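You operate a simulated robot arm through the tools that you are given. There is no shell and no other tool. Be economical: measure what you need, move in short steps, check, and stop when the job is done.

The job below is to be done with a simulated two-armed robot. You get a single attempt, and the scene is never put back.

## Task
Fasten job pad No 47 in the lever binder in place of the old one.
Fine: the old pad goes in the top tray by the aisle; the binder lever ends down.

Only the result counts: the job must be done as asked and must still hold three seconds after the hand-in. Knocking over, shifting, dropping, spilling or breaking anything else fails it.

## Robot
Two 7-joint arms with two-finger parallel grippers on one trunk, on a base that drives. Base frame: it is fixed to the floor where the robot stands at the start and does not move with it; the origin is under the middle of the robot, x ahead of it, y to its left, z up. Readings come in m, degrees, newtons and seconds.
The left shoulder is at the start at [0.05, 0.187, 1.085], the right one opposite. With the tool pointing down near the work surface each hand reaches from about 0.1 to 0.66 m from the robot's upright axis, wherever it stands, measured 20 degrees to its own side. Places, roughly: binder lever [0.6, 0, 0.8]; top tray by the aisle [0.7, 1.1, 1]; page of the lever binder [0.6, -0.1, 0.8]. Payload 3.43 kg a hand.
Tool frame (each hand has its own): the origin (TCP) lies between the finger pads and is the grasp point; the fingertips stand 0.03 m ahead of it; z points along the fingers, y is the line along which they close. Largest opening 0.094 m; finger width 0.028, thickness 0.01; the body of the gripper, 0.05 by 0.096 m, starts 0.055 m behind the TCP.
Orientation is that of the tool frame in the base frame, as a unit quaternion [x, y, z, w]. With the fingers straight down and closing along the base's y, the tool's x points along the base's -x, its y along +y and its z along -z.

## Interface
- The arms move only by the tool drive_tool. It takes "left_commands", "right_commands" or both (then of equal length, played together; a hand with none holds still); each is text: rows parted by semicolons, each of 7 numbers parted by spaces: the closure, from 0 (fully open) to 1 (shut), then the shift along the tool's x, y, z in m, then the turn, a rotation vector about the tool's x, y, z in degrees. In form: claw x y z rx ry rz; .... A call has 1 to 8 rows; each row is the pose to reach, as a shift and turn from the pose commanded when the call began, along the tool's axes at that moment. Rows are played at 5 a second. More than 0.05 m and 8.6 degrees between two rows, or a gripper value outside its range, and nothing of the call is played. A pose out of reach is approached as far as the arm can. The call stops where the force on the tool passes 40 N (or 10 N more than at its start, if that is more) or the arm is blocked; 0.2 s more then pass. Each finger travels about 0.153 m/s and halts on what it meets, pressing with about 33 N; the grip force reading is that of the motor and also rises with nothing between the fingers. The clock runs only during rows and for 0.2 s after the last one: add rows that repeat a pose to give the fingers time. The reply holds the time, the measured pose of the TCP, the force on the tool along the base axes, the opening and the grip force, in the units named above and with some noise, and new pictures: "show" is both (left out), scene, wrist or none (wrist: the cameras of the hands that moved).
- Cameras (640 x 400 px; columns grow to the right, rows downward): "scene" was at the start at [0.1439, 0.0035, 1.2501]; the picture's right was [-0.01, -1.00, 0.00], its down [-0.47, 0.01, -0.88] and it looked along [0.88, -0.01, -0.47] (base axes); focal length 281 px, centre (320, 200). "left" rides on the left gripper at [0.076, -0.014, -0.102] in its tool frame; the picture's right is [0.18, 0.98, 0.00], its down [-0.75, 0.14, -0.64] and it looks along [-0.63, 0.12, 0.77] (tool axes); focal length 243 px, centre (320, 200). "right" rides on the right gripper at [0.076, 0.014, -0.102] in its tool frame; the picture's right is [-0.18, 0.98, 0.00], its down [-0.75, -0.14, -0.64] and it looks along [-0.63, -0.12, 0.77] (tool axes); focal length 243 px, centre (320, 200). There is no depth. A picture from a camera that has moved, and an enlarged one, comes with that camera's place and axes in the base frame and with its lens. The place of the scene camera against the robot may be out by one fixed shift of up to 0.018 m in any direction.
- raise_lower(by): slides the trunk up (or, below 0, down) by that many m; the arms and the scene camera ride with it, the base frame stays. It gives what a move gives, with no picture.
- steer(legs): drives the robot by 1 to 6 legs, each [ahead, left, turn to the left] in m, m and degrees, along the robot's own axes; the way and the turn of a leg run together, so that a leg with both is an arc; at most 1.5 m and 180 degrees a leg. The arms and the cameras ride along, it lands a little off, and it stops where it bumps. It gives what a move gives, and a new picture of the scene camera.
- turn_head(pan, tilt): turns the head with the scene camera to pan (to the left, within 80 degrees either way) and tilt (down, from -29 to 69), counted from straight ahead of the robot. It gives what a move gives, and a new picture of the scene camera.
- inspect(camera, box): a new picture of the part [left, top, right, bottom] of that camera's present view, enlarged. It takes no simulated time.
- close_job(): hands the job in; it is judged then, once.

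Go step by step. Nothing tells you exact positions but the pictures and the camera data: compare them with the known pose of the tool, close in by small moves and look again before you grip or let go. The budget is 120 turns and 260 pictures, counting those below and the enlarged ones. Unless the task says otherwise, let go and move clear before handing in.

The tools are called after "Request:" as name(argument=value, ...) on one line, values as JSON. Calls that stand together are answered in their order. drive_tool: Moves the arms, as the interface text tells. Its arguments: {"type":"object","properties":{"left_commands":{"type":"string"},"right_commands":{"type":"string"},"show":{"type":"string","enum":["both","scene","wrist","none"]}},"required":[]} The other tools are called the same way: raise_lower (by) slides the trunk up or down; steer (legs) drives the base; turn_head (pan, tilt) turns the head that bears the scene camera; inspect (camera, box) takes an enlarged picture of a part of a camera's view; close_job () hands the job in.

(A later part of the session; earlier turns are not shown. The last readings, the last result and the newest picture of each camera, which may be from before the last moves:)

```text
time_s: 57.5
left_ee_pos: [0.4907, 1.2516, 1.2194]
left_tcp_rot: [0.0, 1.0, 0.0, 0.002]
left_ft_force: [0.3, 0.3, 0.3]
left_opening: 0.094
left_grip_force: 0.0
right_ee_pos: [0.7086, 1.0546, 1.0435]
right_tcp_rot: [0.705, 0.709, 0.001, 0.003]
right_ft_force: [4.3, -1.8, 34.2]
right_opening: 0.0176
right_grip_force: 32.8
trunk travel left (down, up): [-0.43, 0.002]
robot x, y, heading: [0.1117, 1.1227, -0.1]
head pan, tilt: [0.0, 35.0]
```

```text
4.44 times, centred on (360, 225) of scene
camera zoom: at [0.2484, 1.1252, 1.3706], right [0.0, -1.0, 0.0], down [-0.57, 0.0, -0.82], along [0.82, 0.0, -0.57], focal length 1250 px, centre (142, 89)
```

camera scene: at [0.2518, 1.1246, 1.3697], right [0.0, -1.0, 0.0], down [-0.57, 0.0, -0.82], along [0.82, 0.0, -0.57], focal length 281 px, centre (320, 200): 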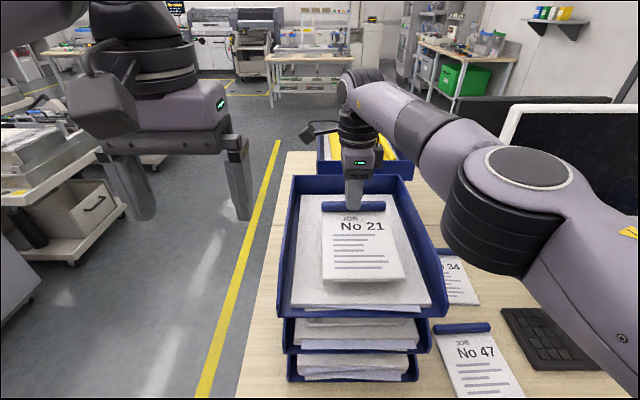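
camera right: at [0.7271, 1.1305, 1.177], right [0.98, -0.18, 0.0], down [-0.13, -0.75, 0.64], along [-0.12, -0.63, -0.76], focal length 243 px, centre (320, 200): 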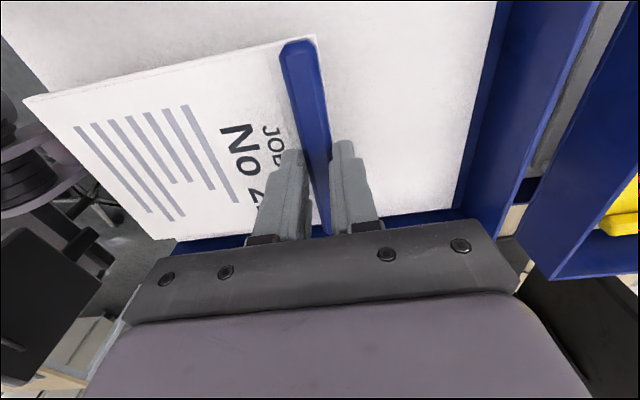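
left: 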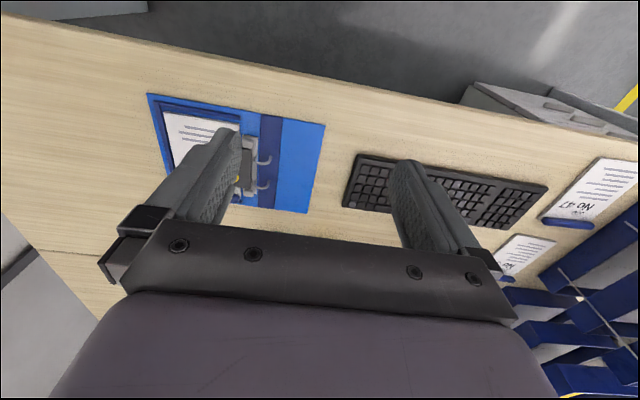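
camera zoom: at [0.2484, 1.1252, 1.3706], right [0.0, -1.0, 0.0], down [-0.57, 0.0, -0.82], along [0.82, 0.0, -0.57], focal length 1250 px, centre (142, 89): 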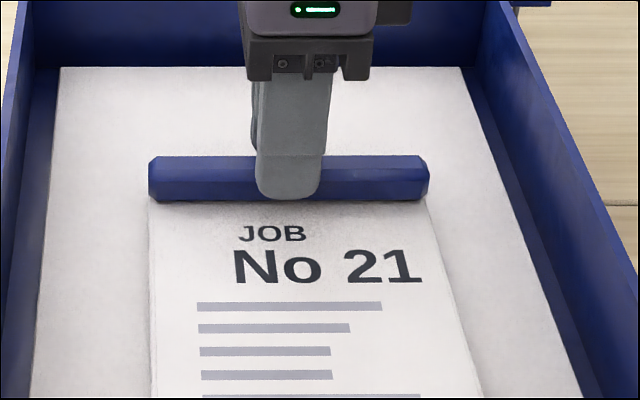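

Contact made. I ease off the pressure, open, and lift away.

Request:
drive_tool(right_commands="0.9 0 0 -0.006 0 0 0; 0.75 0 0 -0.008 0 0 0; 0.6 0 0 -0.008 0 0 0; 0.55 0 0 -0.008 0 0 0; 0.55 0 0 -0.04 0 0 0; 0.55 0 0 -0.08 0 0 0; 0.55 0 0 -0.11 0 0 0")

Request:
inspect(camera="scene", box=[260, 150, 460, 330])

```text
time_s: 59.1
left_ee_pos: [0.4927, 1.2505, 1.22]
left_tcp_rot: [0.0, 1.0, 0.0, 0.002]
left_ft_force: [-0.9, 0.1, 0.2]
left_opening: 0.0941
left_grip_force: 0.1
right_ee_pos: [0.7037, 1.0522, 1.1446]
right_tcp_rot: [0.705, 0.709, -0.002, -0.002]
right_ft_force: [0.6, -0.1, -0.7]
right_opening: 0.0422
right_grip_force: 0.0
right hand out of reach, approached as far as the arm can: row 7
trunk travel left (down, up): [-0.43, 0.002]
robot x, y, heading: [0.1076, 1.1232, -0.1]
head pan, tilt: [0.0, 35.0]
camera scene: at [0.2514, 1.1241, 1.3697], right [0.0, -1.0, 0.0], down [-0.57, 0.0, -0.82], along [0.82, 0.0, -0.57], focal length 281 px, centre (320, 200)
camera right: at [0.7162, 1.1281, 1.2481], right [0.98, -0.18, 0.0], down [-0.13, -0.75, 0.64], along [-0.12, -0.63, -0.76], focal length 243 px, centre (320, 200)
```

scene: 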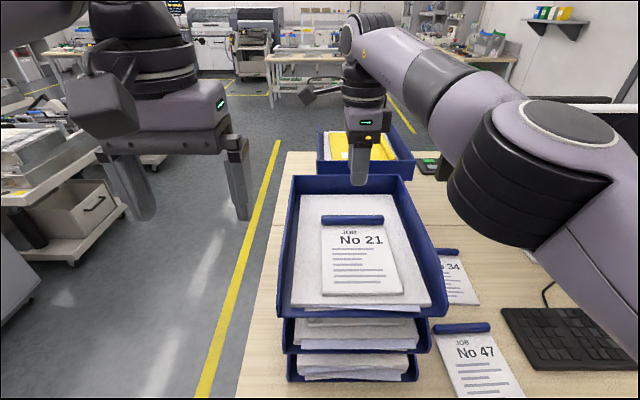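
right: 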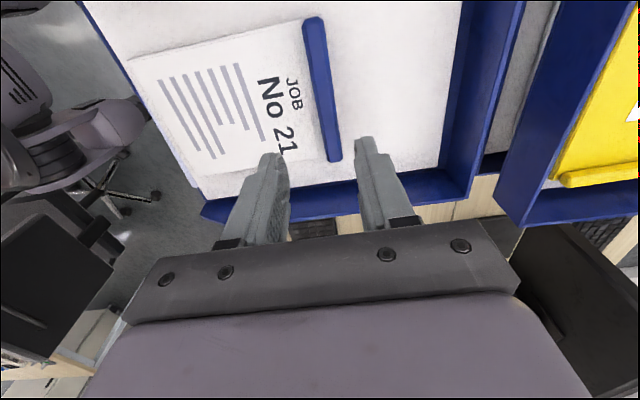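

```text
2.22 times, centred on (360, 240) of scene
camera zoom: at [0.2514, 1.1241, 1.3697], right [0.0, -1.0, 0.0], down [-0.57, 0.0, -0.82], along [0.82, 0.0, -0.57], focal length 625 px, centre (231, 111)
```

zoom: 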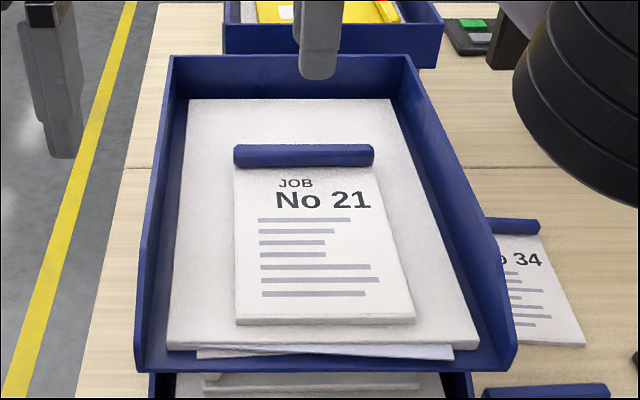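

Old pad 21 lies in the top aisle tray. Next pad No 47, bar near (0.61, 0.80) with about 5° yaw: I back off, move right, and lower the trunk.

Request:
steer(legs=[[-0.09, 0, 0], [0, -0.25, 0]])

Request:
raise_lower(by=-0.13)

Request:
inspect(camera="right", box=[0, 0, 640, 400])

```text
time_s: 61.7
left_ee_pos: [0.4024, 1.0055, 1.218]
left_tcp_rot: [-0.002, 1.0, 0.0, 0.001]
left_ft_force: [0.3, 0.3, 0.4]
left_opening: 0.0941
left_grip_force: 0.1
right_ee_pos: [0.6129, 0.8094, 1.1449]
right_tcp_rot: [0.703, 0.711, -0.003, -0.001]
right_ft_force: [0.6, -0.6, -0.5]
right_opening: 0.0423
right_grip_force: 0.0
trunk travel left (down, up): [-0.43, 0.002]
robot x, y, heading: [0.0207, 0.8738, 0.4]
head pan, tilt: [0.0, 35.0]
camera scene: at [0.1617, 0.8787, 1.3697], right [0.0, -1.0, 0.0], down [-0.57, 0.0, -0.82], along [0.82, 0.0, -0.57], focal length 281 px, centre (320, 200)
```

scene: 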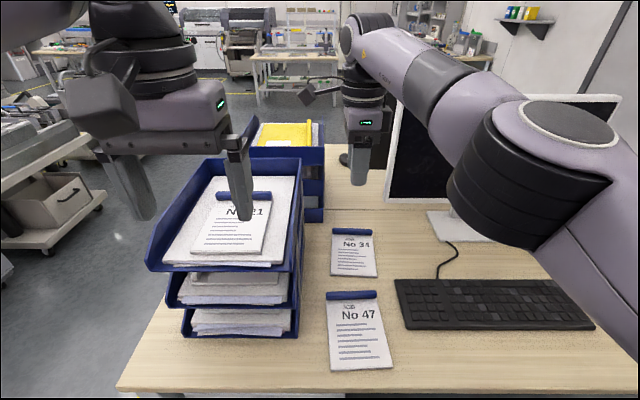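

```text
time_s: 63.2
left_ee_pos: [0.4031, 1.0066, 1.0883]
left_tcp_rot: [-0.002, 1.0, 0.0, 0.001]
left_ft_force: [0.2, 0.9, -0.3]
left_opening: 0.094
left_grip_force: 0.1
right_ee_pos: [0.6133, 0.8094, 1.0167]
right_tcp_rot: [0.704, 0.71, -0.003, 0.0]
right_ft_force: [-0.5, 0.2, -0.5]
right_opening: 0.0425
right_grip_force: 0.0
trunk travel left (down, up): [-0.3, 0.132]
robot x, y, heading: [0.0208, 0.876, -0.1]
head pan, tilt: [0.0, 35.0]
```

```text
1.00 times, centred on (320, 200) of right
camera zoom: at [0.6262, 0.8856, 1.118], right [0.98, -0.17, 0.0], down [-0.13, -0.75, 0.64], along [-0.12, -0.63, -0.76], focal length 243 px, centre (320, 200)
```

zoom: 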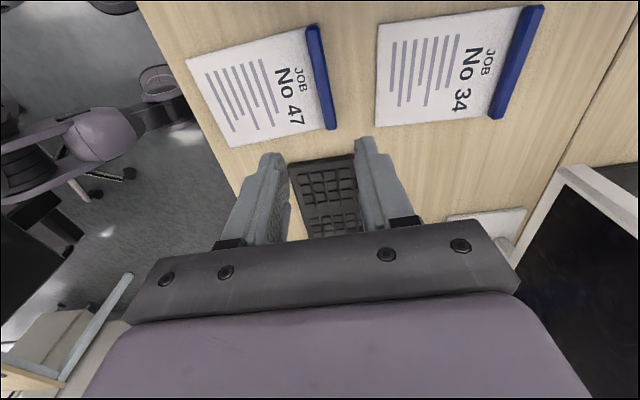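

By the wrist camera the bar's centre is about (0.612, 0.80). I descend to z ≈ 0.87 and look again.

Request:
drive_tool(right_commands="0.5 -0.005 0 0.04 0 0 0; 0.5 -0.009 0 0.08 0 0 0; 0.5 -0.009 0 0.12 0 0 0; 0.5 -0.009 0 0.147 0 0 0", show="none")

Request:
inspect(camera="right", box=[160, 0, 480, 200])

Request:
inspect(camera="scene", box=[280, 200, 440, 300])

```text
time_s: 64.2
left_ee_pos: [0.4016, 1.0061, 1.0876]
left_tcp_rot: [-0.002, 1.0, 0.0, 0.0]
left_ft_force: [0.7, 0.0, 0.0]
left_opening: 0.0939
left_grip_force: 0.1
right_ee_pos: [0.6281, 0.8042, 0.8846]
right_tcp_rot: [0.704, 0.711, -0.003, 0.0]
right_ft_force: [-0.4, -0.6, 1.2]
right_opening: 0.0472
right_grip_force: 0.0
right hand out of reach, approached as far as the arm can: row 1, 2, 3, 4
trunk travel left (down, up): [-0.3, 0.132]
robot x, y, heading: [0.0223, 0.8751, 0.1]
head pan, tilt: [0.0, 35.0]
```

```text
2.00 times, centred on (320, 100) of right
camera zoom: at [0.6406, 0.881, 0.9868], right [0.98, -0.17, 0.0], down [-0.13, -0.75, 0.65], along [-0.12, -0.63, -0.76], focal length 485 px, centre (320, 400)
```

zoom: 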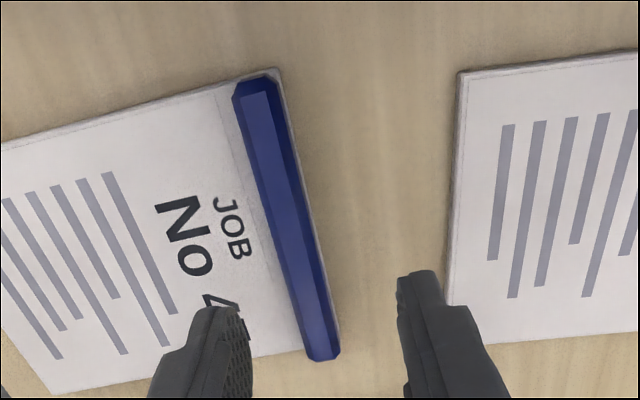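

```text
4.00 times, centred on (360, 250) of scene
camera zoom: at [0.1617, 0.8794, 1.2398], right [0.0, -1.0, 0.0], down [-0.57, 0.0, -0.82], along [0.82, 0.0, -0.57], focal length 1125 px, centre (160, 0)
```

zoom: 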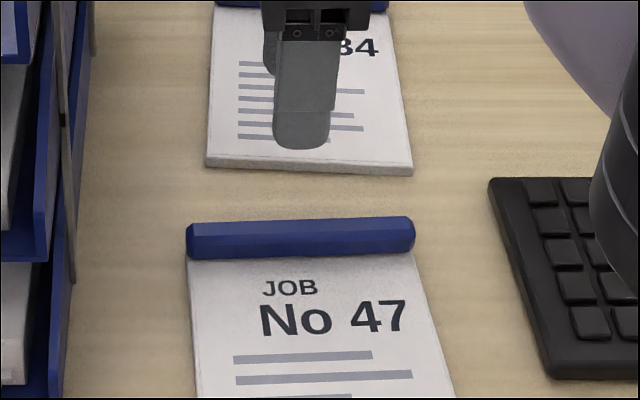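

Bar centre ≈ (0.613, 0.80), yaw ≈ +2°. I correct and descend to z ≈ 0.815.

Request:
drive_tool(right_commands="0.55 -0.003 -0.013 0.01 0 0 -1; 0.57 -0.004 -0.015 0.035 0 0 -1; 0.57 -0.004 -0.015 0.068 0 0 -1", show="none")

Request:
inspect(camera="right", box=[220, 40, 420, 200])

Request:
inspect(camera="scene", box=[300, 220, 420, 300])

```text
time_s: 65.0
left_ee_pos: [0.4024, 1.0049, 1.089]
left_tcp_rot: [-0.002, 1.0, 0.0, 0.001]
left_ft_force: [0.6, 0.6, 0.2]
left_opening: 0.0939
left_grip_force: 0.1
right_ee_pos: [0.6229, 0.8036, 0.8152]
right_tcp_rot: [0.697, 0.717, -0.004, -0.001]
right_ft_force: [0.4, -0.6, -0.9]
right_opening: 0.0402
right_grip_force: 0.1
right hand out of reach, approached as far as the arm can: row 1, 2, 3
trunk travel left (down, up): [-0.3, 0.132]
robot x, y, heading: [0.0197, 0.8749, 0.1]
head pan, tilt: [0.0, 35.0]
```

```text
2.50 times, centred on (320, 120) of right
camera zoom: at [0.6345, 0.8791, 0.9186], right [0.99, -0.16, 0.0], down [-0.12, -0.75, 0.65], along [-0.1, -0.64, -0.76], focal length 606 px, centre (320, 400)
```

zoom: 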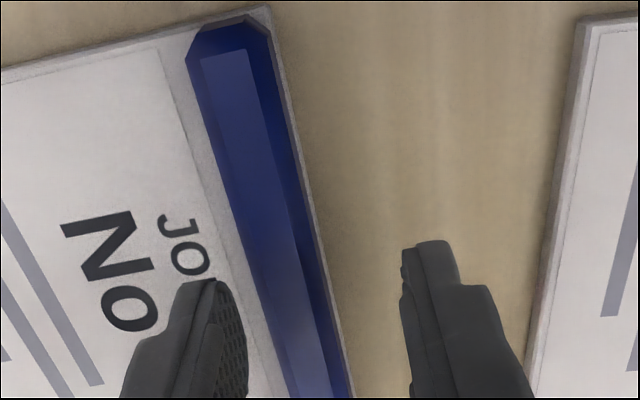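

```text
5.00 times, centred on (360, 260) of scene
camera zoom: at [0.1619, 0.8793, 1.2397], right [0.0, -1.0, 0.0], down [-0.57, 0.0, -0.82], along [0.82, 0.0, -0.57], focal length 1406 px, centre (120, -100)
```

zoom: 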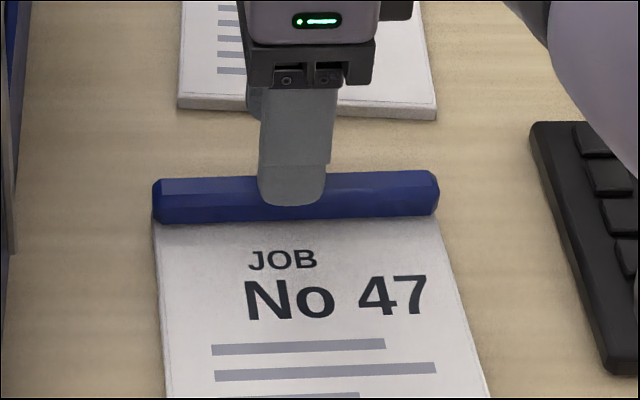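

The arm is at its reach limit, so I lift a bit, drive 5 cm ahead and re-centre.

Request:
drive_tool(right_commands="0.57 0 -0.01 -0.02 0 0 0; 0.57 0 -0.03 -0.05 0 0 0", show="none")

Request:
steer(legs=[[0.05, 0, 0]])

```text
time_s: 65.6
left_ee_pos: [0.4027, 1.0064, 1.0875]
left_tcp_rot: [-0.002, 1.0, 0.0, 0.001]
left_ft_force: [0.2, 0.5, -1.1]
left_opening: 0.094
left_grip_force: 0.1
right_ee_pos: [0.6246, 0.806, 0.834]
right_tcp_rot: [0.697, 0.717, -0.004, -0.002]
right_ft_force: [-0.3, 0.6, 0.1]
right_opening: 0.0402
right_grip_force: 0.0
right hand out of reach, approached as far as the arm can: row 1, 2
trunk travel left (down, up): [-0.3, 0.132]
robot x, y, heading: [0.02, 0.8712, 0.1]
head pan, tilt: [0.0, 35.0]
```

```text
time_s: 66.6
left_ee_pos: [0.4513, 1.0066, 1.0884]
left_tcp_rot: [-0.002, 1.0, 0.0, -0.001]
left_ft_force: [0.0, -0.2, -1.0]
left_opening: 0.0941
left_grip_force: 0.1
right_ee_pos: [0.672, 0.8064, 0.8327]
right_tcp_rot: [0.697, 0.717, -0.004, -0.002]
right_ft_force: [1.0, 0.1, 0.1]
right_opening: 0.0403
right_grip_force: 0.1
trunk travel left (down, up): [-0.3, 0.132]
robot x, y, heading: [0.0688, 0.8759, 0.4]
head pan, tilt: [0.0, 35.0]
camera scene: at [0.2114, 0.8796, 1.2396], right [0.0, -1.0, 0.0], down [-0.57, 0.0, -0.82], along [0.82, 0.0, -0.57], focal length 281 px, centre (320, 200)
```

scene: 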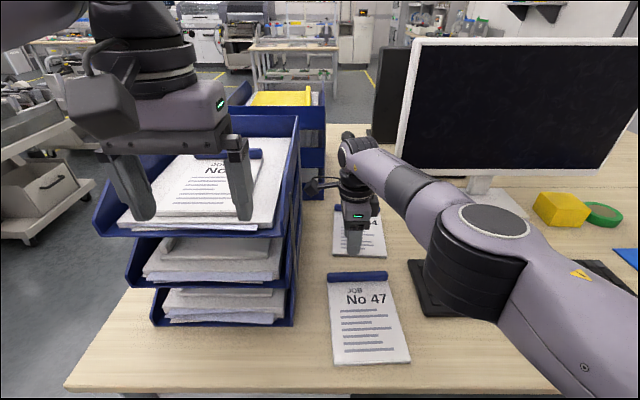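

Now I re-centre over the bar at (0.613, 0.80).

Request:
drive_tool(right_commands="0.57 -0.002 -0.02 -0.03 0 0 0; 0.57 -0.005 -0.045 -0.03 0 0 0; 0.57 -0.006 -0.059 -0.03 0 0 0")

Request:
inspect(camera="right", box=[220, 40, 420, 200])

```text
time_s: 67.4
left_ee_pos: [0.4516, 1.0052, 1.089]
left_tcp_rot: [-0.003, 1.0, 0.0, 0.001]
left_ft_force: [0.1, 0.4, 0.5]
left_opening: 0.094
left_grip_force: 0.0
right_ee_pos: [0.673, 0.8096, 0.8475]
right_tcp_rot: [0.697, 0.717, -0.004, -0.001]
right_ft_force: [-0.6, -0.6, -0.1]
right_opening: 0.0402
right_grip_force: 0.0
right hand out of reach, approached as far as the arm can: row 1, 2, 3
trunk travel left (down, up): [-0.3, 0.132]
robot x, y, heading: [0.0665, 0.8756, 0.3]
head pan, tilt: [0.0, 35.0]
camera scene: at [0.2108, 0.8796, 1.2397], right [0.0, -1.0, 0.0], down [-0.57, 0.0, -0.82], along [0.82, 0.0, -0.57], focal length 281 px, centre (320, 200)
camera right: at [0.6846, 0.8862, 0.9504], right [0.99, -0.16, -0.01], down [-0.11, -0.75, 0.65], along [-0.11, -0.64, -0.76], focal length 243 px, centre (320, 200)
```

scene: 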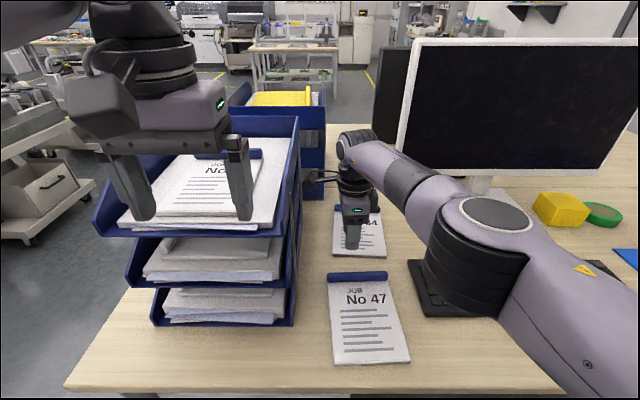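
right: 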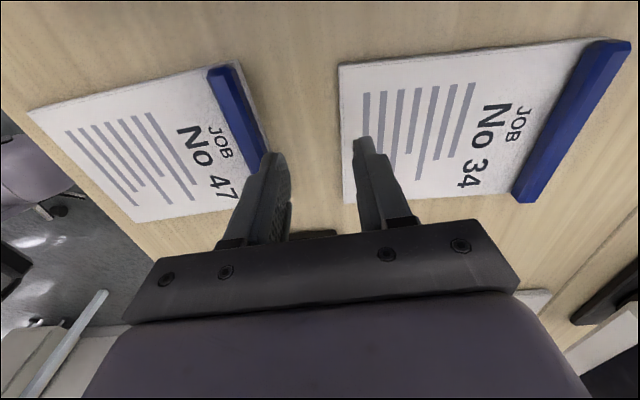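

```text
2.50 times, centred on (320, 120) of right
camera zoom: at [0.6846, 0.8862, 0.9504], right [0.99, -0.16, -0.01], down [-0.11, -0.75, 0.65], along [-0.11, -0.64, -0.76], focal length 606 px, centre (320, 400)
```

zoom: 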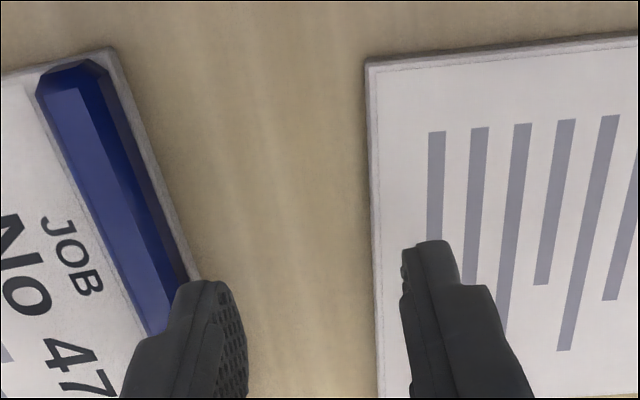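

The arm is stuck in a low-elbow configuration. I raise the trunk and pull the hand up and back to reconfigure it.

Request:
raise_lower(by=0.1)

Request:
drive_tool(right_commands="0.57 -0.02 0 -0.03 0 0 0; 0.57 -0.04 0 -0.06 0 0 0; 0.57 -0.06 -0.02 -0.09 0 0 0; 0.57 -0.08 -0.05 -0.12 0 0 0; 0.57 -0.1 -0.08 -0.15 0 0 0; 0.57 -0.12 -0.11 -0.17 0 0 0; 0.57 -0.12 -0.14 -0.19 0 0 0; 0.57 -0.12 -0.17 -0.19 0 0 0")

```text
time_s: 68.7
left_ee_pos: [0.4512, 1.0067, 1.1887]
left_tcp_rot: [-0.003, 1.0, 0.0, 0.001]
left_ft_force: [0.7, -0.1, -0.3]
left_opening: 0.0941
left_grip_force: 0.0
right_ee_pos: [0.6728, 0.8084, 0.9486]
right_tcp_rot: [0.697, 0.717, -0.004, -0.002]
right_ft_force: [0.5, 0.6, 0.1]
right_opening: 0.0405
right_grip_force: 0.0
trunk travel left (down, up): [-0.4, 0.032]
robot x, y, heading: [0.0733, 0.8739, 0.1]
head pan, tilt: [0.0, 35.0]
```

```text
time_s: 70.5
left_ee_pos: [0.4523, 1.0061, 1.1884]
left_tcp_rot: [-0.002, 1.0, 0.0, 0.002]
left_ft_force: [0.0, 1.3, -0.8]
left_opening: 0.0939
left_grip_force: 0.1
right_ee_pos: [0.5053, 0.6861, 1.1404]
right_tcp_rot: [0.698, 0.716, -0.005, -0.001]
right_ft_force: [0.9, 0.6, 0.0]
right_opening: 0.0405
right_grip_force: 0.0
right hand out of reach, approached as far as the arm can: row 1, 2, 3, 4
trunk travel left (down, up): [-0.4, 0.032]
robot x, y, heading: [0.071, 0.8744, 0.1]
head pan, tilt: [0.0, 35.0]
camera scene: at [0.2107, 0.8797, 1.3397], right [0.0, -1.0, 0.0], down [-0.57, 0.0, -0.82], along [0.82, 0.0, -0.57], focal length 281 px, centre (320, 200)
camera right: at [0.5176, 0.7623, 1.2429], right [0.99, -0.16, -0.01], down [-0.12, -0.75, 0.65], along [-0.11, -0.64, -0.76], focal length 243 px, centre (320, 200)
```

scene: 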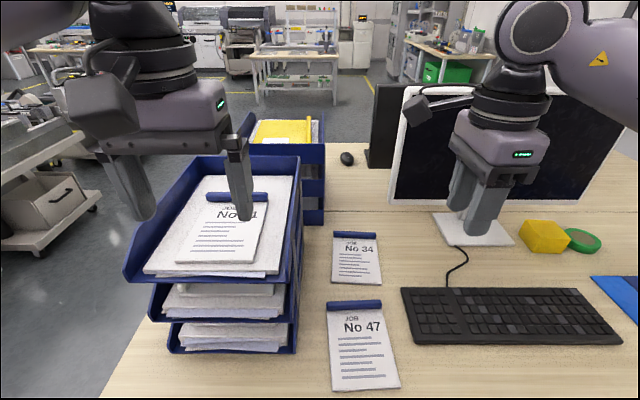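
right: 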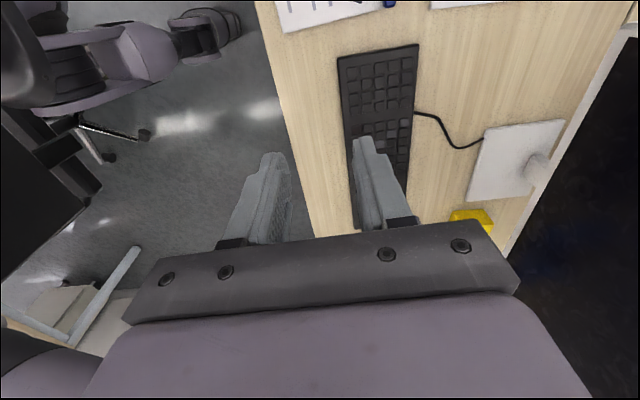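

Reconfigured with elbow up. I shift left 7 cm, lower the trunk and come down over the bar again.

Request:
steer(legs=[[0.01, 0.07, 0]])

Request:
raise_lower(by=-0.1)

```text
time_s: 71.5
left_ee_pos: [0.4614, 1.0759, 1.188]
left_tcp_rot: [-0.001, 1.0, -0.001, 0.001]
left_ft_force: [0.1, 0.4, 0.3]
left_opening: 0.0941
left_grip_force: 0.1
right_ee_pos: [0.5158, 0.7547, 1.1403]
right_tcp_rot: [0.698, 0.716, -0.005, -0.002]
right_ft_force: [-0.7, 0.7, -0.6]
right_opening: 0.0404
right_grip_force: 0.1
trunk travel left (down, up): [-0.4, 0.032]
robot x, y, heading: [0.078, 0.9427, 0.3]
head pan, tilt: [0.0, 35.0]
camera scene: at [0.2207, 0.9492, 1.3397], right [0.0, -1.0, 0.0], down [-0.57, 0.0, -0.82], along [0.82, 0.0, -0.57], focal length 281 px, centre (320, 200)
```

scene: 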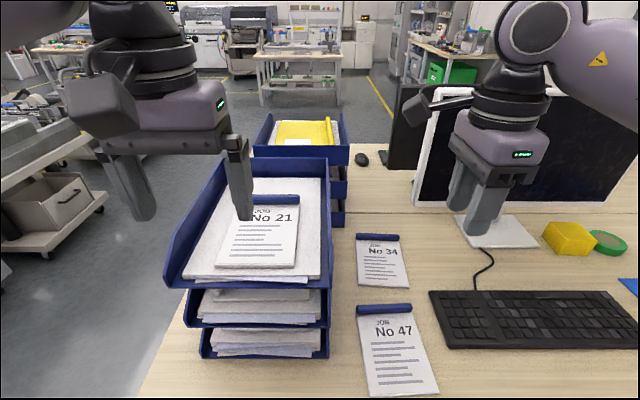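

```text
time_s: 72.8
left_ee_pos: [0.4618, 1.0746, 1.0893]
left_tcp_rot: [-0.001, 1.0, -0.001, 0.001]
left_ft_force: [0.0, 0.7, 0.3]
left_opening: 0.0939
left_grip_force: 0.0
right_ee_pos: [0.5155, 0.7542, 1.04]
right_tcp_rot: [0.697, 0.717, -0.005, -0.002]
right_ft_force: [-0.4, 0.5, 0.7]
right_opening: 0.0404
right_grip_force: 0.1
trunk travel left (down, up): [-0.3, 0.132]
robot x, y, heading: [0.0765, 0.9434, -0.0]
head pan, tilt: [0.0, 35.0]
```

Request:
drive_tool(right_commands="0.57 0.01 0.03 0.01 0 0 0; 0.57 0.02 0.06 0.03 0 0 0; 0.57 0.035 0.085 0.06 0 0 0; 0.57 0.043 0.099 0.09 0 0 0; 0.57 0.043 0.099 0.125 0 0 0; 0.57 0.043 0.099 0.165 0 0 0", show="scene")

Request:
inspect(camera="right", box=[220, 0, 420, 200])

```text
time_s: 74.2
left_ee_pos: [0.4618, 1.0743, 1.0883]
left_tcp_rot: [-0.001, 1.0, 0.0, 0.002]
left_ft_force: [0.0, 1.0, 0.0]
left_opening: 0.0938
left_grip_force: 0.0
right_ee_pos: [0.6122, 0.7999, 0.8721]
right_tcp_rot: [0.698, 0.716, -0.005, -0.002]
right_ft_force: [-0.6, -0.6, 0.4]
right_opening: 0.0405
right_grip_force: 0.1
trunk travel left (down, up): [-0.3, 0.132]
robot x, y, heading: [0.0804, 0.9465, 0.0]
head pan, tilt: [0.0, 35.0]
camera scene: at [0.2208, 0.9482, 1.2397], right [0.0, -1.0, 0.0], down [-0.57, 0.0, -0.82], along [0.82, 0.0, -0.57], focal length 281 px, centre (320, 200)
```

scene: 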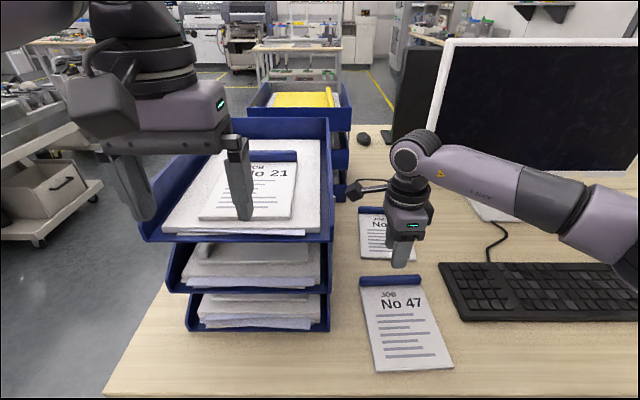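

```text
2.00 times, centred on (320, 100) of right
camera zoom: at [0.6242, 0.8756, 0.9737], right [0.99, -0.16, -0.01], down [-0.12, -0.75, 0.65], along [-0.11, -0.64, -0.76], focal length 485 px, centre (320, 400)
```

zoom: 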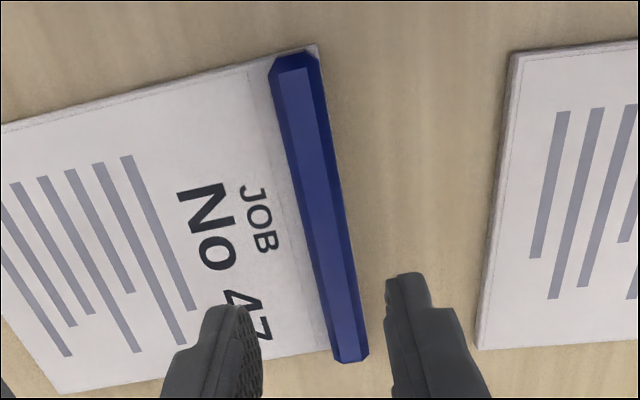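

Well aligned (bar centre ≈ (0.614, 0.797), yaw matches). Descending.

Request:
drive_tool(right_commands="0.57 -0.002 0.002 0.03 0 0 -0.4; 0.57 -0.002 0.002 0.055 0 0 -0.4; 0.57 -0.002 0.002 0.064 0 0 -0.4; 0.57 -0.002 0.002 0.069 0 0 -0.4", show="none")

Request:
inspect(camera="right", box=[260, 60, 380, 180])

Request:
inspect(camera="scene", box=[350, 240, 440, 310])

```text
time_s: 75.2
left_ee_pos: [0.4621, 1.0745, 1.0886]
left_tcp_rot: [-0.001, 1.0, 0.0, 0.001]
left_ft_force: [-0.2, -0.6, 0.7]
left_opening: 0.094
left_grip_force: 0.0
right_ee_pos: [0.6142, 0.7956, 0.8038]
right_tcp_rot: [0.696, 0.718, -0.004, -0.002]
right_ft_force: [0.3, 0.1, -0.2]
right_opening: 0.0406
right_grip_force: 0.1
trunk travel left (down, up): [-0.3, 0.132]
robot x, y, heading: [0.0797, 0.9428, 0.1]
head pan, tilt: [0.0, 35.0]
```

```text
3.33 times, centred on (320, 120) of right
camera zoom: at [0.625, 0.8726, 0.9063], right [0.99, -0.15, -0.01], down [-0.11, -0.76, 0.65], along [-0.1, -0.64, -0.76], focal length 809 px, centre (320, 467)
```

zoom: 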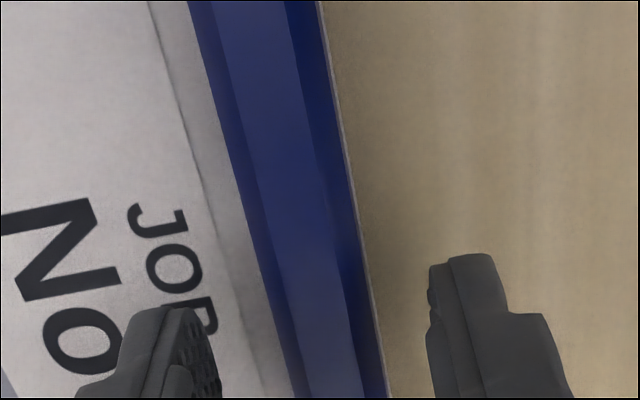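

```text
5.71 times, centred on (395, 275) of scene
camera zoom: at [0.2206, 0.9483, 1.2397], right [0.0, -1.0, 0.0], down [-0.57, 0.0, -0.82], along [0.82, 0.0, -0.57], focal length 1607 px, centre (-109, -229)
```

zoom: 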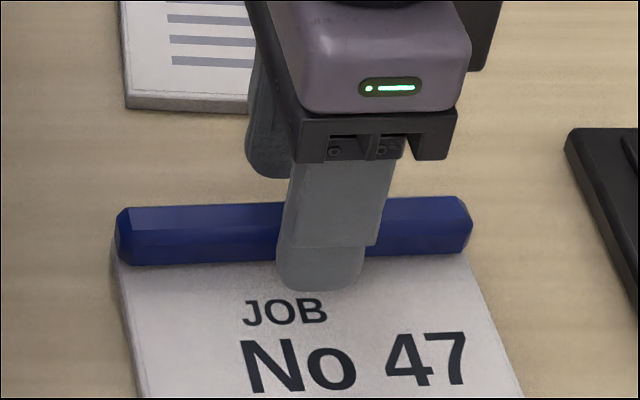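

Lower 5 mm more and grip.

Request:
drive_tool(right_commands="0.57 0 0 0.003 0 0 0; 0.57 0 0 0.005 0 0 0; 0.7 0 0 0.005 0 0 0; 0.9 0 0 0.005 0 0 0; 0.9 0 0 0.005 0 0 0; 0.9 0 0 0.005 0 0 0", show="wrist")

```text
time_s: 76.6
left_ee_pos: [0.4617, 1.0756, 1.0883]
left_tcp_rot: [-0.001, 1.0, 0.001, 0.001]
left_ft_force: [0.5, 0.7, 0.0]
left_opening: 0.094
left_grip_force: 0.0
right_ee_pos: [0.6123, 0.797, 0.8]
right_tcp_rot: [0.695, 0.719, -0.004, -0.001]
right_ft_force: [0.2, -0.3, 0.1]
right_opening: 0.0175
right_grip_force: 33.1
trunk travel left (down, up): [-0.3, 0.132]
robot x, y, heading: [0.0798, 0.9427, 0.3]
head pan, tilt: [0.0, 35.0]
camera right: at [0.6248, 0.8729, 0.9019], right [0.99, -0.15, -0.01], down [-0.11, -0.75, 0.65], along [-0.1, -0.64, -0.76], focal length 243 px, centre (320, 200)
```

right: 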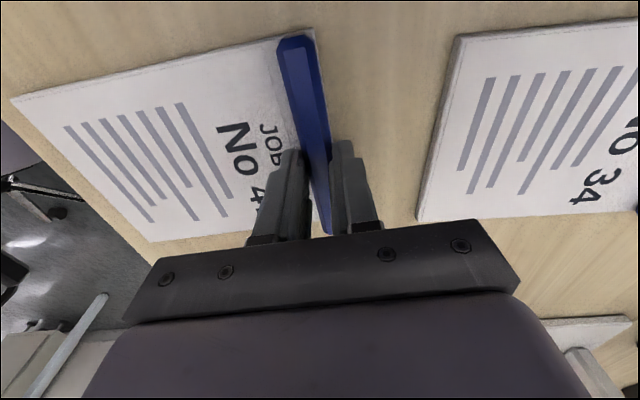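

Held the same way as the old pad. I lift, raise the trunk, back off and drive right to the binder.

Request:
drive_tool(right_commands="0.9 0 0 -0.01 0 0 0; 0.9 0 0 -0.04 0 0 0; 0.9 0 0 -0.08 0 0 0; 0.9 0 0 -0.12 0 0 0; 0.9 0 0 -0.15 0 0 0", show="none")

Request:
raise_lower(by=0.08)

Request:
steer(legs=[[-0.13, 0, 0], [0, -0.855, 0]])

```text
time_s: 77.8
left_ee_pos: [0.4617, 1.0753, 1.0875]
left_tcp_rot: [-0.001, 1.0, -0.001, 0.001]
left_ft_force: [-0.7, -0.2, 1.2]
left_opening: 0.094
left_grip_force: 0.2
right_ee_pos: [0.6156, 0.7982, 0.9497]
right_tcp_rot: [0.695, 0.719, -0.004, -0.001]
right_ft_force: [0.6, 0.4, -0.3]
right_opening: 0.0173
right_grip_force: 32.8
trunk travel left (down, up): [-0.3, 0.132]
robot x, y, heading: [0.0788, 0.9453, 0.1]
head pan, tilt: [0.0, 35.0]
```

```text
time_s: 79.0
left_ee_pos: [0.4613, 1.0742, 1.1683]
left_tcp_rot: [-0.001, 1.0, 0.0, 0.0]
left_ft_force: [0.2, -0.3, -0.3]
left_opening: 0.0941
left_grip_force: 0.1
right_ee_pos: [0.6151, 0.7973, 1.0302]
right_tcp_rot: [0.695, 0.719, -0.004, -0.002]
right_ft_force: [-0.1, -0.5, -1.2]
right_opening: 0.0174
right_grip_force: 32.8
trunk travel left (down, up): [-0.38, 0.052]
robot x, y, heading: [0.0785, 0.9447, -0.1]
head pan, tilt: [0.0, 35.0]
```

```text
time_s: 84.4
left_ee_pos: [0.3338, 0.2309, 1.169]
left_tcp_rot: [0.002, 1.0, 0.0, 0.0]
left_ft_force: [0.4, 0.3, -0.6]
left_opening: 0.094
left_grip_force: 0.0
right_ee_pos: [0.4852, -0.0465, 1.0296]
right_tcp_rot: [0.697, 0.717, -0.004, -0.001]
right_ft_force: [-0.1, 0.1, -2.3]
right_opening: 0.0173
right_grip_force: 32.9
trunk travel left (down, up): [-0.38, 0.052]
robot x, y, heading: [-0.053, 0.1024, -0.0]
head pan, tilt: [0.0, 35.0]
camera scene: at [0.0919, 0.1058, 1.3197], right [0.0, -1.0, 0.0], down [-0.57, 0.0, -0.82], along [0.82, 0.0, -0.57], focal length 281 px, centre (320, 200)
```

scene: 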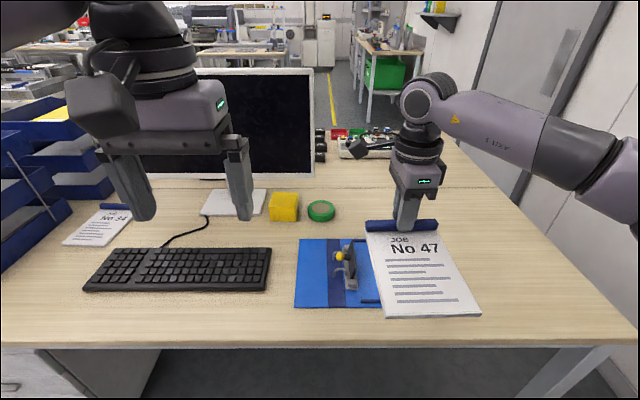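

Lever still stands open. I drive ahead so the pad is above its seat.

Request:
steer(legs=[[0.16, -0.012, 0]])

Request:
raise_lower(by=-0.08)

Request:
inspect(camera="scene", box=[240, 180, 480, 340])

Request:
inspect(camera="right", box=[0, 0, 640, 400])

```text
time_s: 85.8
left_ee_pos: [0.4912, 0.2195, 1.167]
left_tcp_rot: [0.001, 1.0, 0.0, 0.0]
left_ft_force: [-0.4, 0.3, 0.7]
left_opening: 0.0937
left_grip_force: 0.0
right_ee_pos: [0.6424, -0.0595, 1.0293]
right_tcp_rot: [0.696, 0.718, -0.005, -0.002]
right_ft_force: [1.0, 0.5, -1.5]
right_opening: 0.0173
right_grip_force: 32.8
trunk travel left (down, up): [-0.38, 0.052]
robot x, y, heading: [0.1079, 0.0919, -0.3]
head pan, tilt: [0.0, 35.0]
camera scene: at [0.2491, 0.0939, 1.3196], right [0.0, -1.0, 0.0], down [-0.57, 0.0, -0.82], along [0.82, 0.0, -0.57], focal length 281 px, centre (320, 200)
```

scene: 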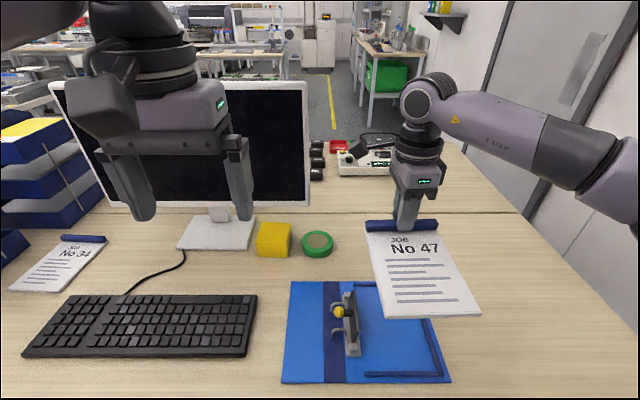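

```text
time_s: 86.9
left_ee_pos: [0.4907, 0.2193, 1.0878]
left_tcp_rot: [0.001, 1.0, 0.0, 0.001]
left_ft_force: [0.3, 0.1, -0.6]
left_opening: 0.094
left_grip_force: 0.1
right_ee_pos: [0.6426, -0.0577, 0.9494]
right_tcp_rot: [0.697, 0.717, -0.004, -0.002]
right_ft_force: [-0.1, -0.1, -0.4]
right_opening: 0.0172
right_grip_force: 32.8
trunk travel left (down, up): [-0.3, 0.132]
robot x, y, heading: [0.1097, 0.0905, -0.2]
head pan, tilt: [0.0, 35.0]
```

```text
2.50 times, centred on (360, 260) of scene
camera zoom: at [0.2482, 0.094, 1.2397], right [0.0, -1.0, 0.0], down [-0.57, 0.0, -0.82], along [0.82, 0.0, -0.57], focal length 703 px, centre (220, 50)
```

zoom: 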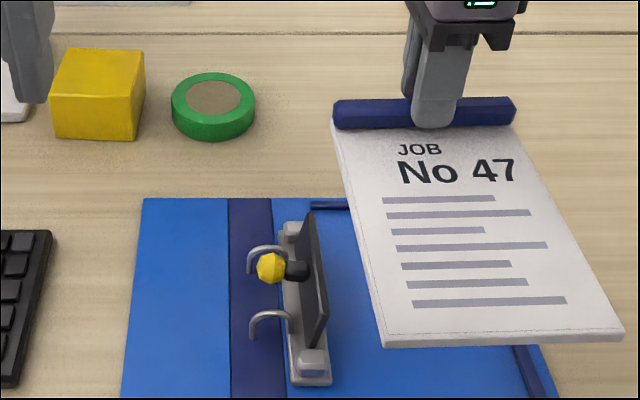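

```text
1.00 times, centred on (320, 200) of right
camera zoom: at [0.654, 0.0183, 1.0529], right [0.99, -0.16, -0.01], down [-0.11, -0.75, 0.65], along [-0.11, -0.64, -0.76], focal length 243 px, centre (320, 200)
```

zoom: 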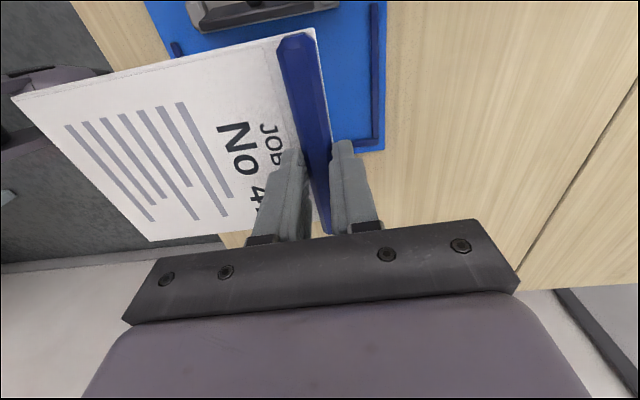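

The grip matches within ~4 mm along y. I move above the seat (0.679, −0.062), yaw back 1.4°, and descend to z ≈ 0.85.

Request:
drive_tool(right_commands="0.9 -0.003 0.018 0 0 0 0.7; 0.9 -0.0053 0.0363 0 0 0 1.4; 0.9 -0.0053 0.0363 0.03 0 0 1.4; 0.9 -0.0053 0.0363 0.07 0 0 1.4; 0.9 -0.0053 0.0363 0.1 0 0 1.4", show="none")

Request:
inspect(camera="scene", box=[280, 200, 440, 320])

Request:
inspect(camera="right", box=[0, 0, 480, 300])

```text
time_s: 88.1
left_ee_pos: [0.4896, 0.2195, 1.0879]
left_tcp_rot: [0.0, 1.0, 0.0, 0.001]
left_ft_force: [-0.1, -0.1, 1.1]
left_opening: 0.0941
left_grip_force: 0.0
right_ee_pos: [0.6768, -0.0641, 0.8518]
right_tcp_rot: [0.706, 0.708, -0.005, -0.002]
right_ft_force: [0.0, 0.1, -0.5]
right_opening: 0.0173
right_grip_force: 32.5
trunk travel left (down, up): [-0.3, 0.132]
robot x, y, heading: [0.1069, 0.0906, 0.1]
head pan, tilt: [0.0, 35.0]
```

```text
3.33 times, centred on (360, 260) of scene
camera zoom: at [0.2485, 0.0939, 1.2397], right [0.0, -1.0, 0.0], down [-0.57, 0.0, -0.82], along [0.82, 0.0, -0.57], focal length 937 px, centre (187, 0)
```

zoom: 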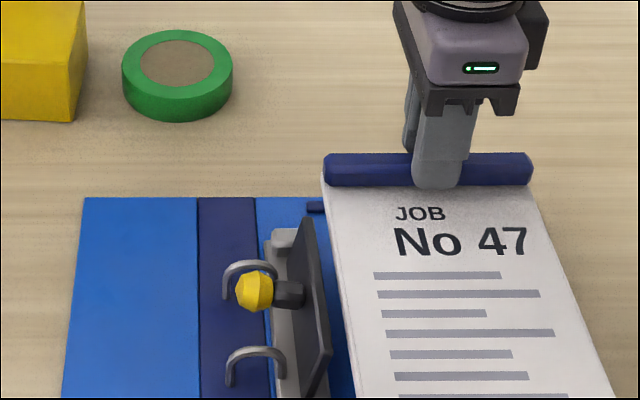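

```text
1.33 times, centred on (240, 150) of right
camera zoom: at [0.6896, 0.013, 0.9541], right [0.98, -0.18, -0.01], down [-0.13, -0.75, 0.65], along [-0.12, -0.64, -0.76], focal length 324 px, centre (427, 267)
```

zoom: 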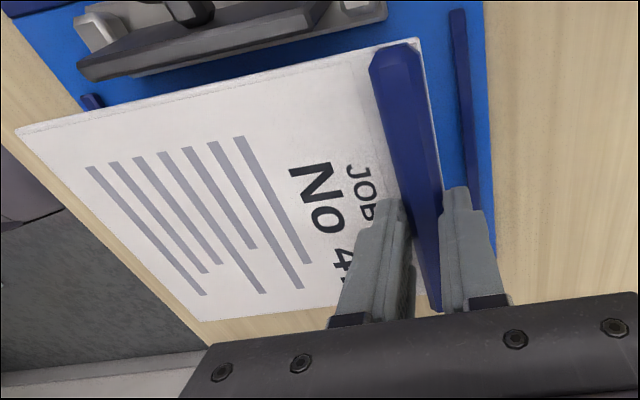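

Continue down to z ≈ 0.825 and check alignment with the frame.

Request:
drive_tool(right_commands="0.9 0.001 0.002 0.01 0 0 0; 0.9 0.001 0.002 0.02 0 0 0; 0.9 0.001 0.002 0.028 0 0 0", show="none")

Request:
turn_head(pan=-10, tilt=50)

Request:
inspect(camera="scene", box=[220, 100, 420, 240])

Request:
inspect(camera="right", box=[0, 0, 480, 300])

```text
time_s: 88.9
left_ee_pos: [0.4892, 0.2194, 1.0882]
left_tcp_rot: [0.0, 1.0, 0.0, 0.0]
left_ft_force: [-1.2, 0.3, 0.6]
left_opening: 0.094
left_grip_force: 0.1
right_ee_pos: [0.6801, -0.0624, 0.8233]
right_tcp_rot: [0.706, 0.709, -0.005, -0.002]
right_ft_force: [0.2, -0.5, -0.6]
right_opening: 0.0173
right_grip_force: 33.0
trunk travel left (down, up): [-0.3, 0.132]
robot x, y, heading: [0.1081, 0.0869, -0.2]
head pan, tilt: [0.0, 35.0]
```

```text
time_s: 89.7
left_ee_pos: [0.4897, 0.2188, 1.0882]
left_tcp_rot: [0.001, 1.0, -0.001, 0.0]
left_ft_force: [0.0, -0.3, 0.1]
left_opening: 0.0938
left_grip_force: 0.0
right_ee_pos: [0.6802, -0.0613, 0.8215]
right_tcp_rot: [0.705, 0.709, -0.005, -0.001]
right_ft_force: [0.2, 0.2, -0.9]
right_opening: 0.0176
right_grip_force: 32.5
trunk travel left (down, up): [-0.3, 0.132]
robot x, y, heading: [0.1093, 0.0901, -0.3]
head pan, tilt: [-10.0, 50.0]
camera scene: at [0.2361, 0.0806, 1.218], right [-0.18, -0.98, 0.0], down [-0.75, 0.13, -0.64], along [0.63, -0.11, -0.77], focal length 281 px, centre (320, 200)
```

scene: 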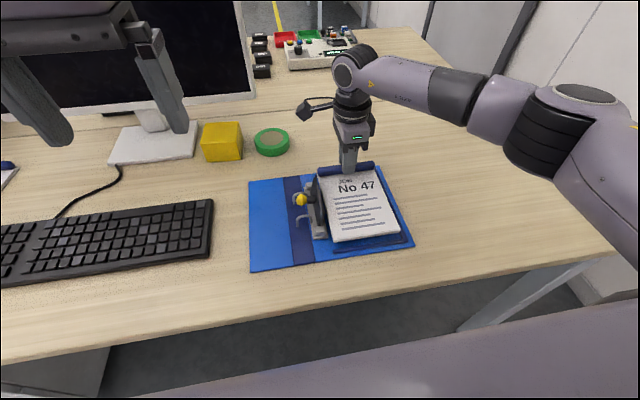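

```text
2.86 times, centred on (320, 170) of scene
camera zoom: at [0.2361, 0.0806, 1.218], right [-0.18, -0.98, 0.0], down [-0.75, 0.13, -0.64], along [0.63, -0.11, -0.77], focal length 803 px, centre (320, 286)
```

zoom: 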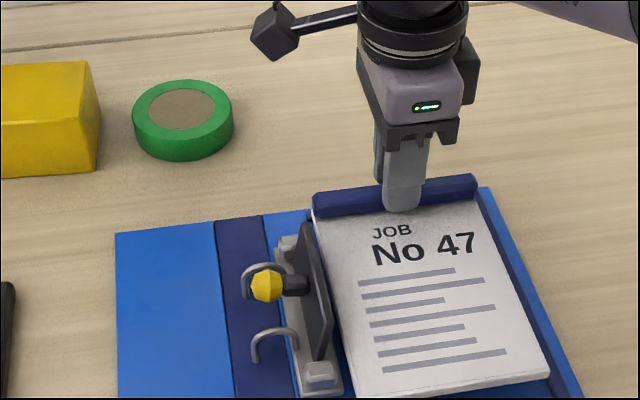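

```text
1.33 times, centred on (240, 150) of right
camera zoom: at [0.6934, 0.0146, 0.925], right [0.98, -0.18, -0.01], down [-0.13, -0.75, 0.65], along [-0.12, -0.63, -0.76], focal length 324 px, centre (427, 267)
```

zoom: 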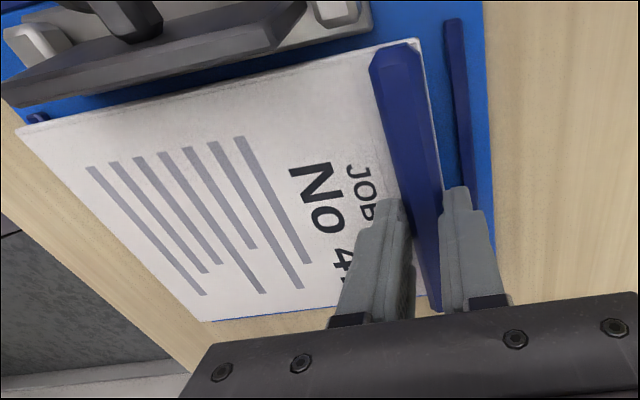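

Alignment looks right. Lowering the last 15 mm with force watch.

Request:
drive_tool(right_commands="0.9 0 -0.001 0.003 0 0 0; 0.9 0 -0.001 0.006 0 0 0; 0.9 0 -0.001 0.009 0 0 0; 0.9 0 -0.001 0.012 0 0 0; 0.9 0 -0.001 0.014 0 0 0", show="none")

Request:
inspect(camera="scene", box=[280, 140, 440, 260])

Request:
inspect(camera="right", box=[0, 0, 480, 300])

```text
time_s: 90.9
left_ee_pos: [0.4895, 0.2203, 1.0893]
left_tcp_rot: [0.0, 1.0, -0.001, 0.001]
left_ft_force: [-0.6, 0.2, 0.2]
left_opening: 0.0938
left_grip_force: 0.1
right_ee_pos: [0.6784, -0.0616, 0.8059]
right_tcp_rot: [0.705, 0.709, -0.004, -0.002]
right_ft_force: [-0.3, 0.3, -1.6]
right_opening: 0.0173
right_grip_force: 32.8
trunk travel left (down, up): [-0.3, 0.132]
robot x, y, heading: [0.106, 0.0893, -0.2]
head pan, tilt: [-10.0, 50.0]
```

```text
3.33 times, centred on (360, 200) of scene
camera zoom: at [0.2361, 0.0806, 1.218], right [-0.18, -0.98, 0.0], down [-0.75, 0.13, -0.64], along [0.63, -0.11, -0.77], focal length 937 px, centre (187, 200)
```

zoom: 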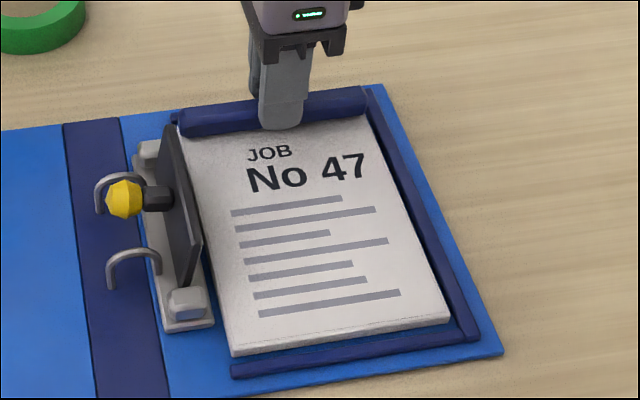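

```text
1.33 times, centred on (240, 150) of right
camera zoom: at [0.6919, 0.0144, 0.9102], right [0.98, -0.18, -0.01], down [-0.13, -0.75, 0.65], along [-0.12, -0.64, -0.76], focal length 324 px, centre (427, 267)
```

zoom: 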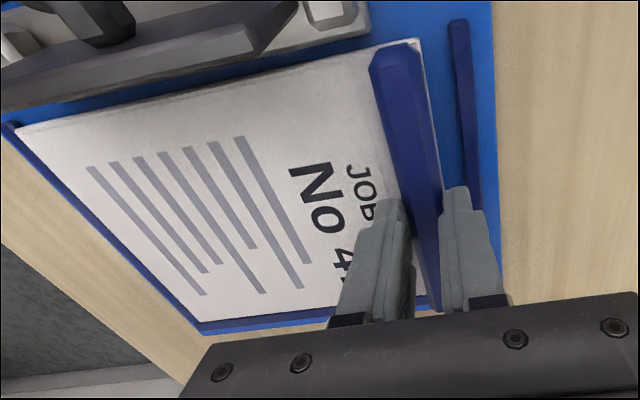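

Nicely inside the frame. Lowering to contact.

Request:
drive_tool(right_commands="0.9 0 0 0.002 0 0 0; 0.9 0 0 0.004 0 0 0; 0.9 0 0 0.006 0 0 0", show="none")

```text
time_s: 91.7
left_ee_pos: [0.4882, 0.22, 1.0899]
left_tcp_rot: [0.001, 1.0, 0.0, 0.002]
left_ft_force: [-0.2, 0.5, -0.4]
left_opening: 0.094
left_grip_force: 0.0
right_ee_pos: [0.6783, -0.061, 0.8034]
right_tcp_rot: [0.705, 0.709, -0.003, -0.001]
right_ft_force: [-2.2, -0.9, 12.4]
right_opening: 0.0173
right_grip_force: 32.9
trunk travel left (down, up): [-0.3, 0.132]
robot x, y, heading: [0.1109, 0.0919, -0.1]
head pan, tilt: [-10.0, 50.0]
```

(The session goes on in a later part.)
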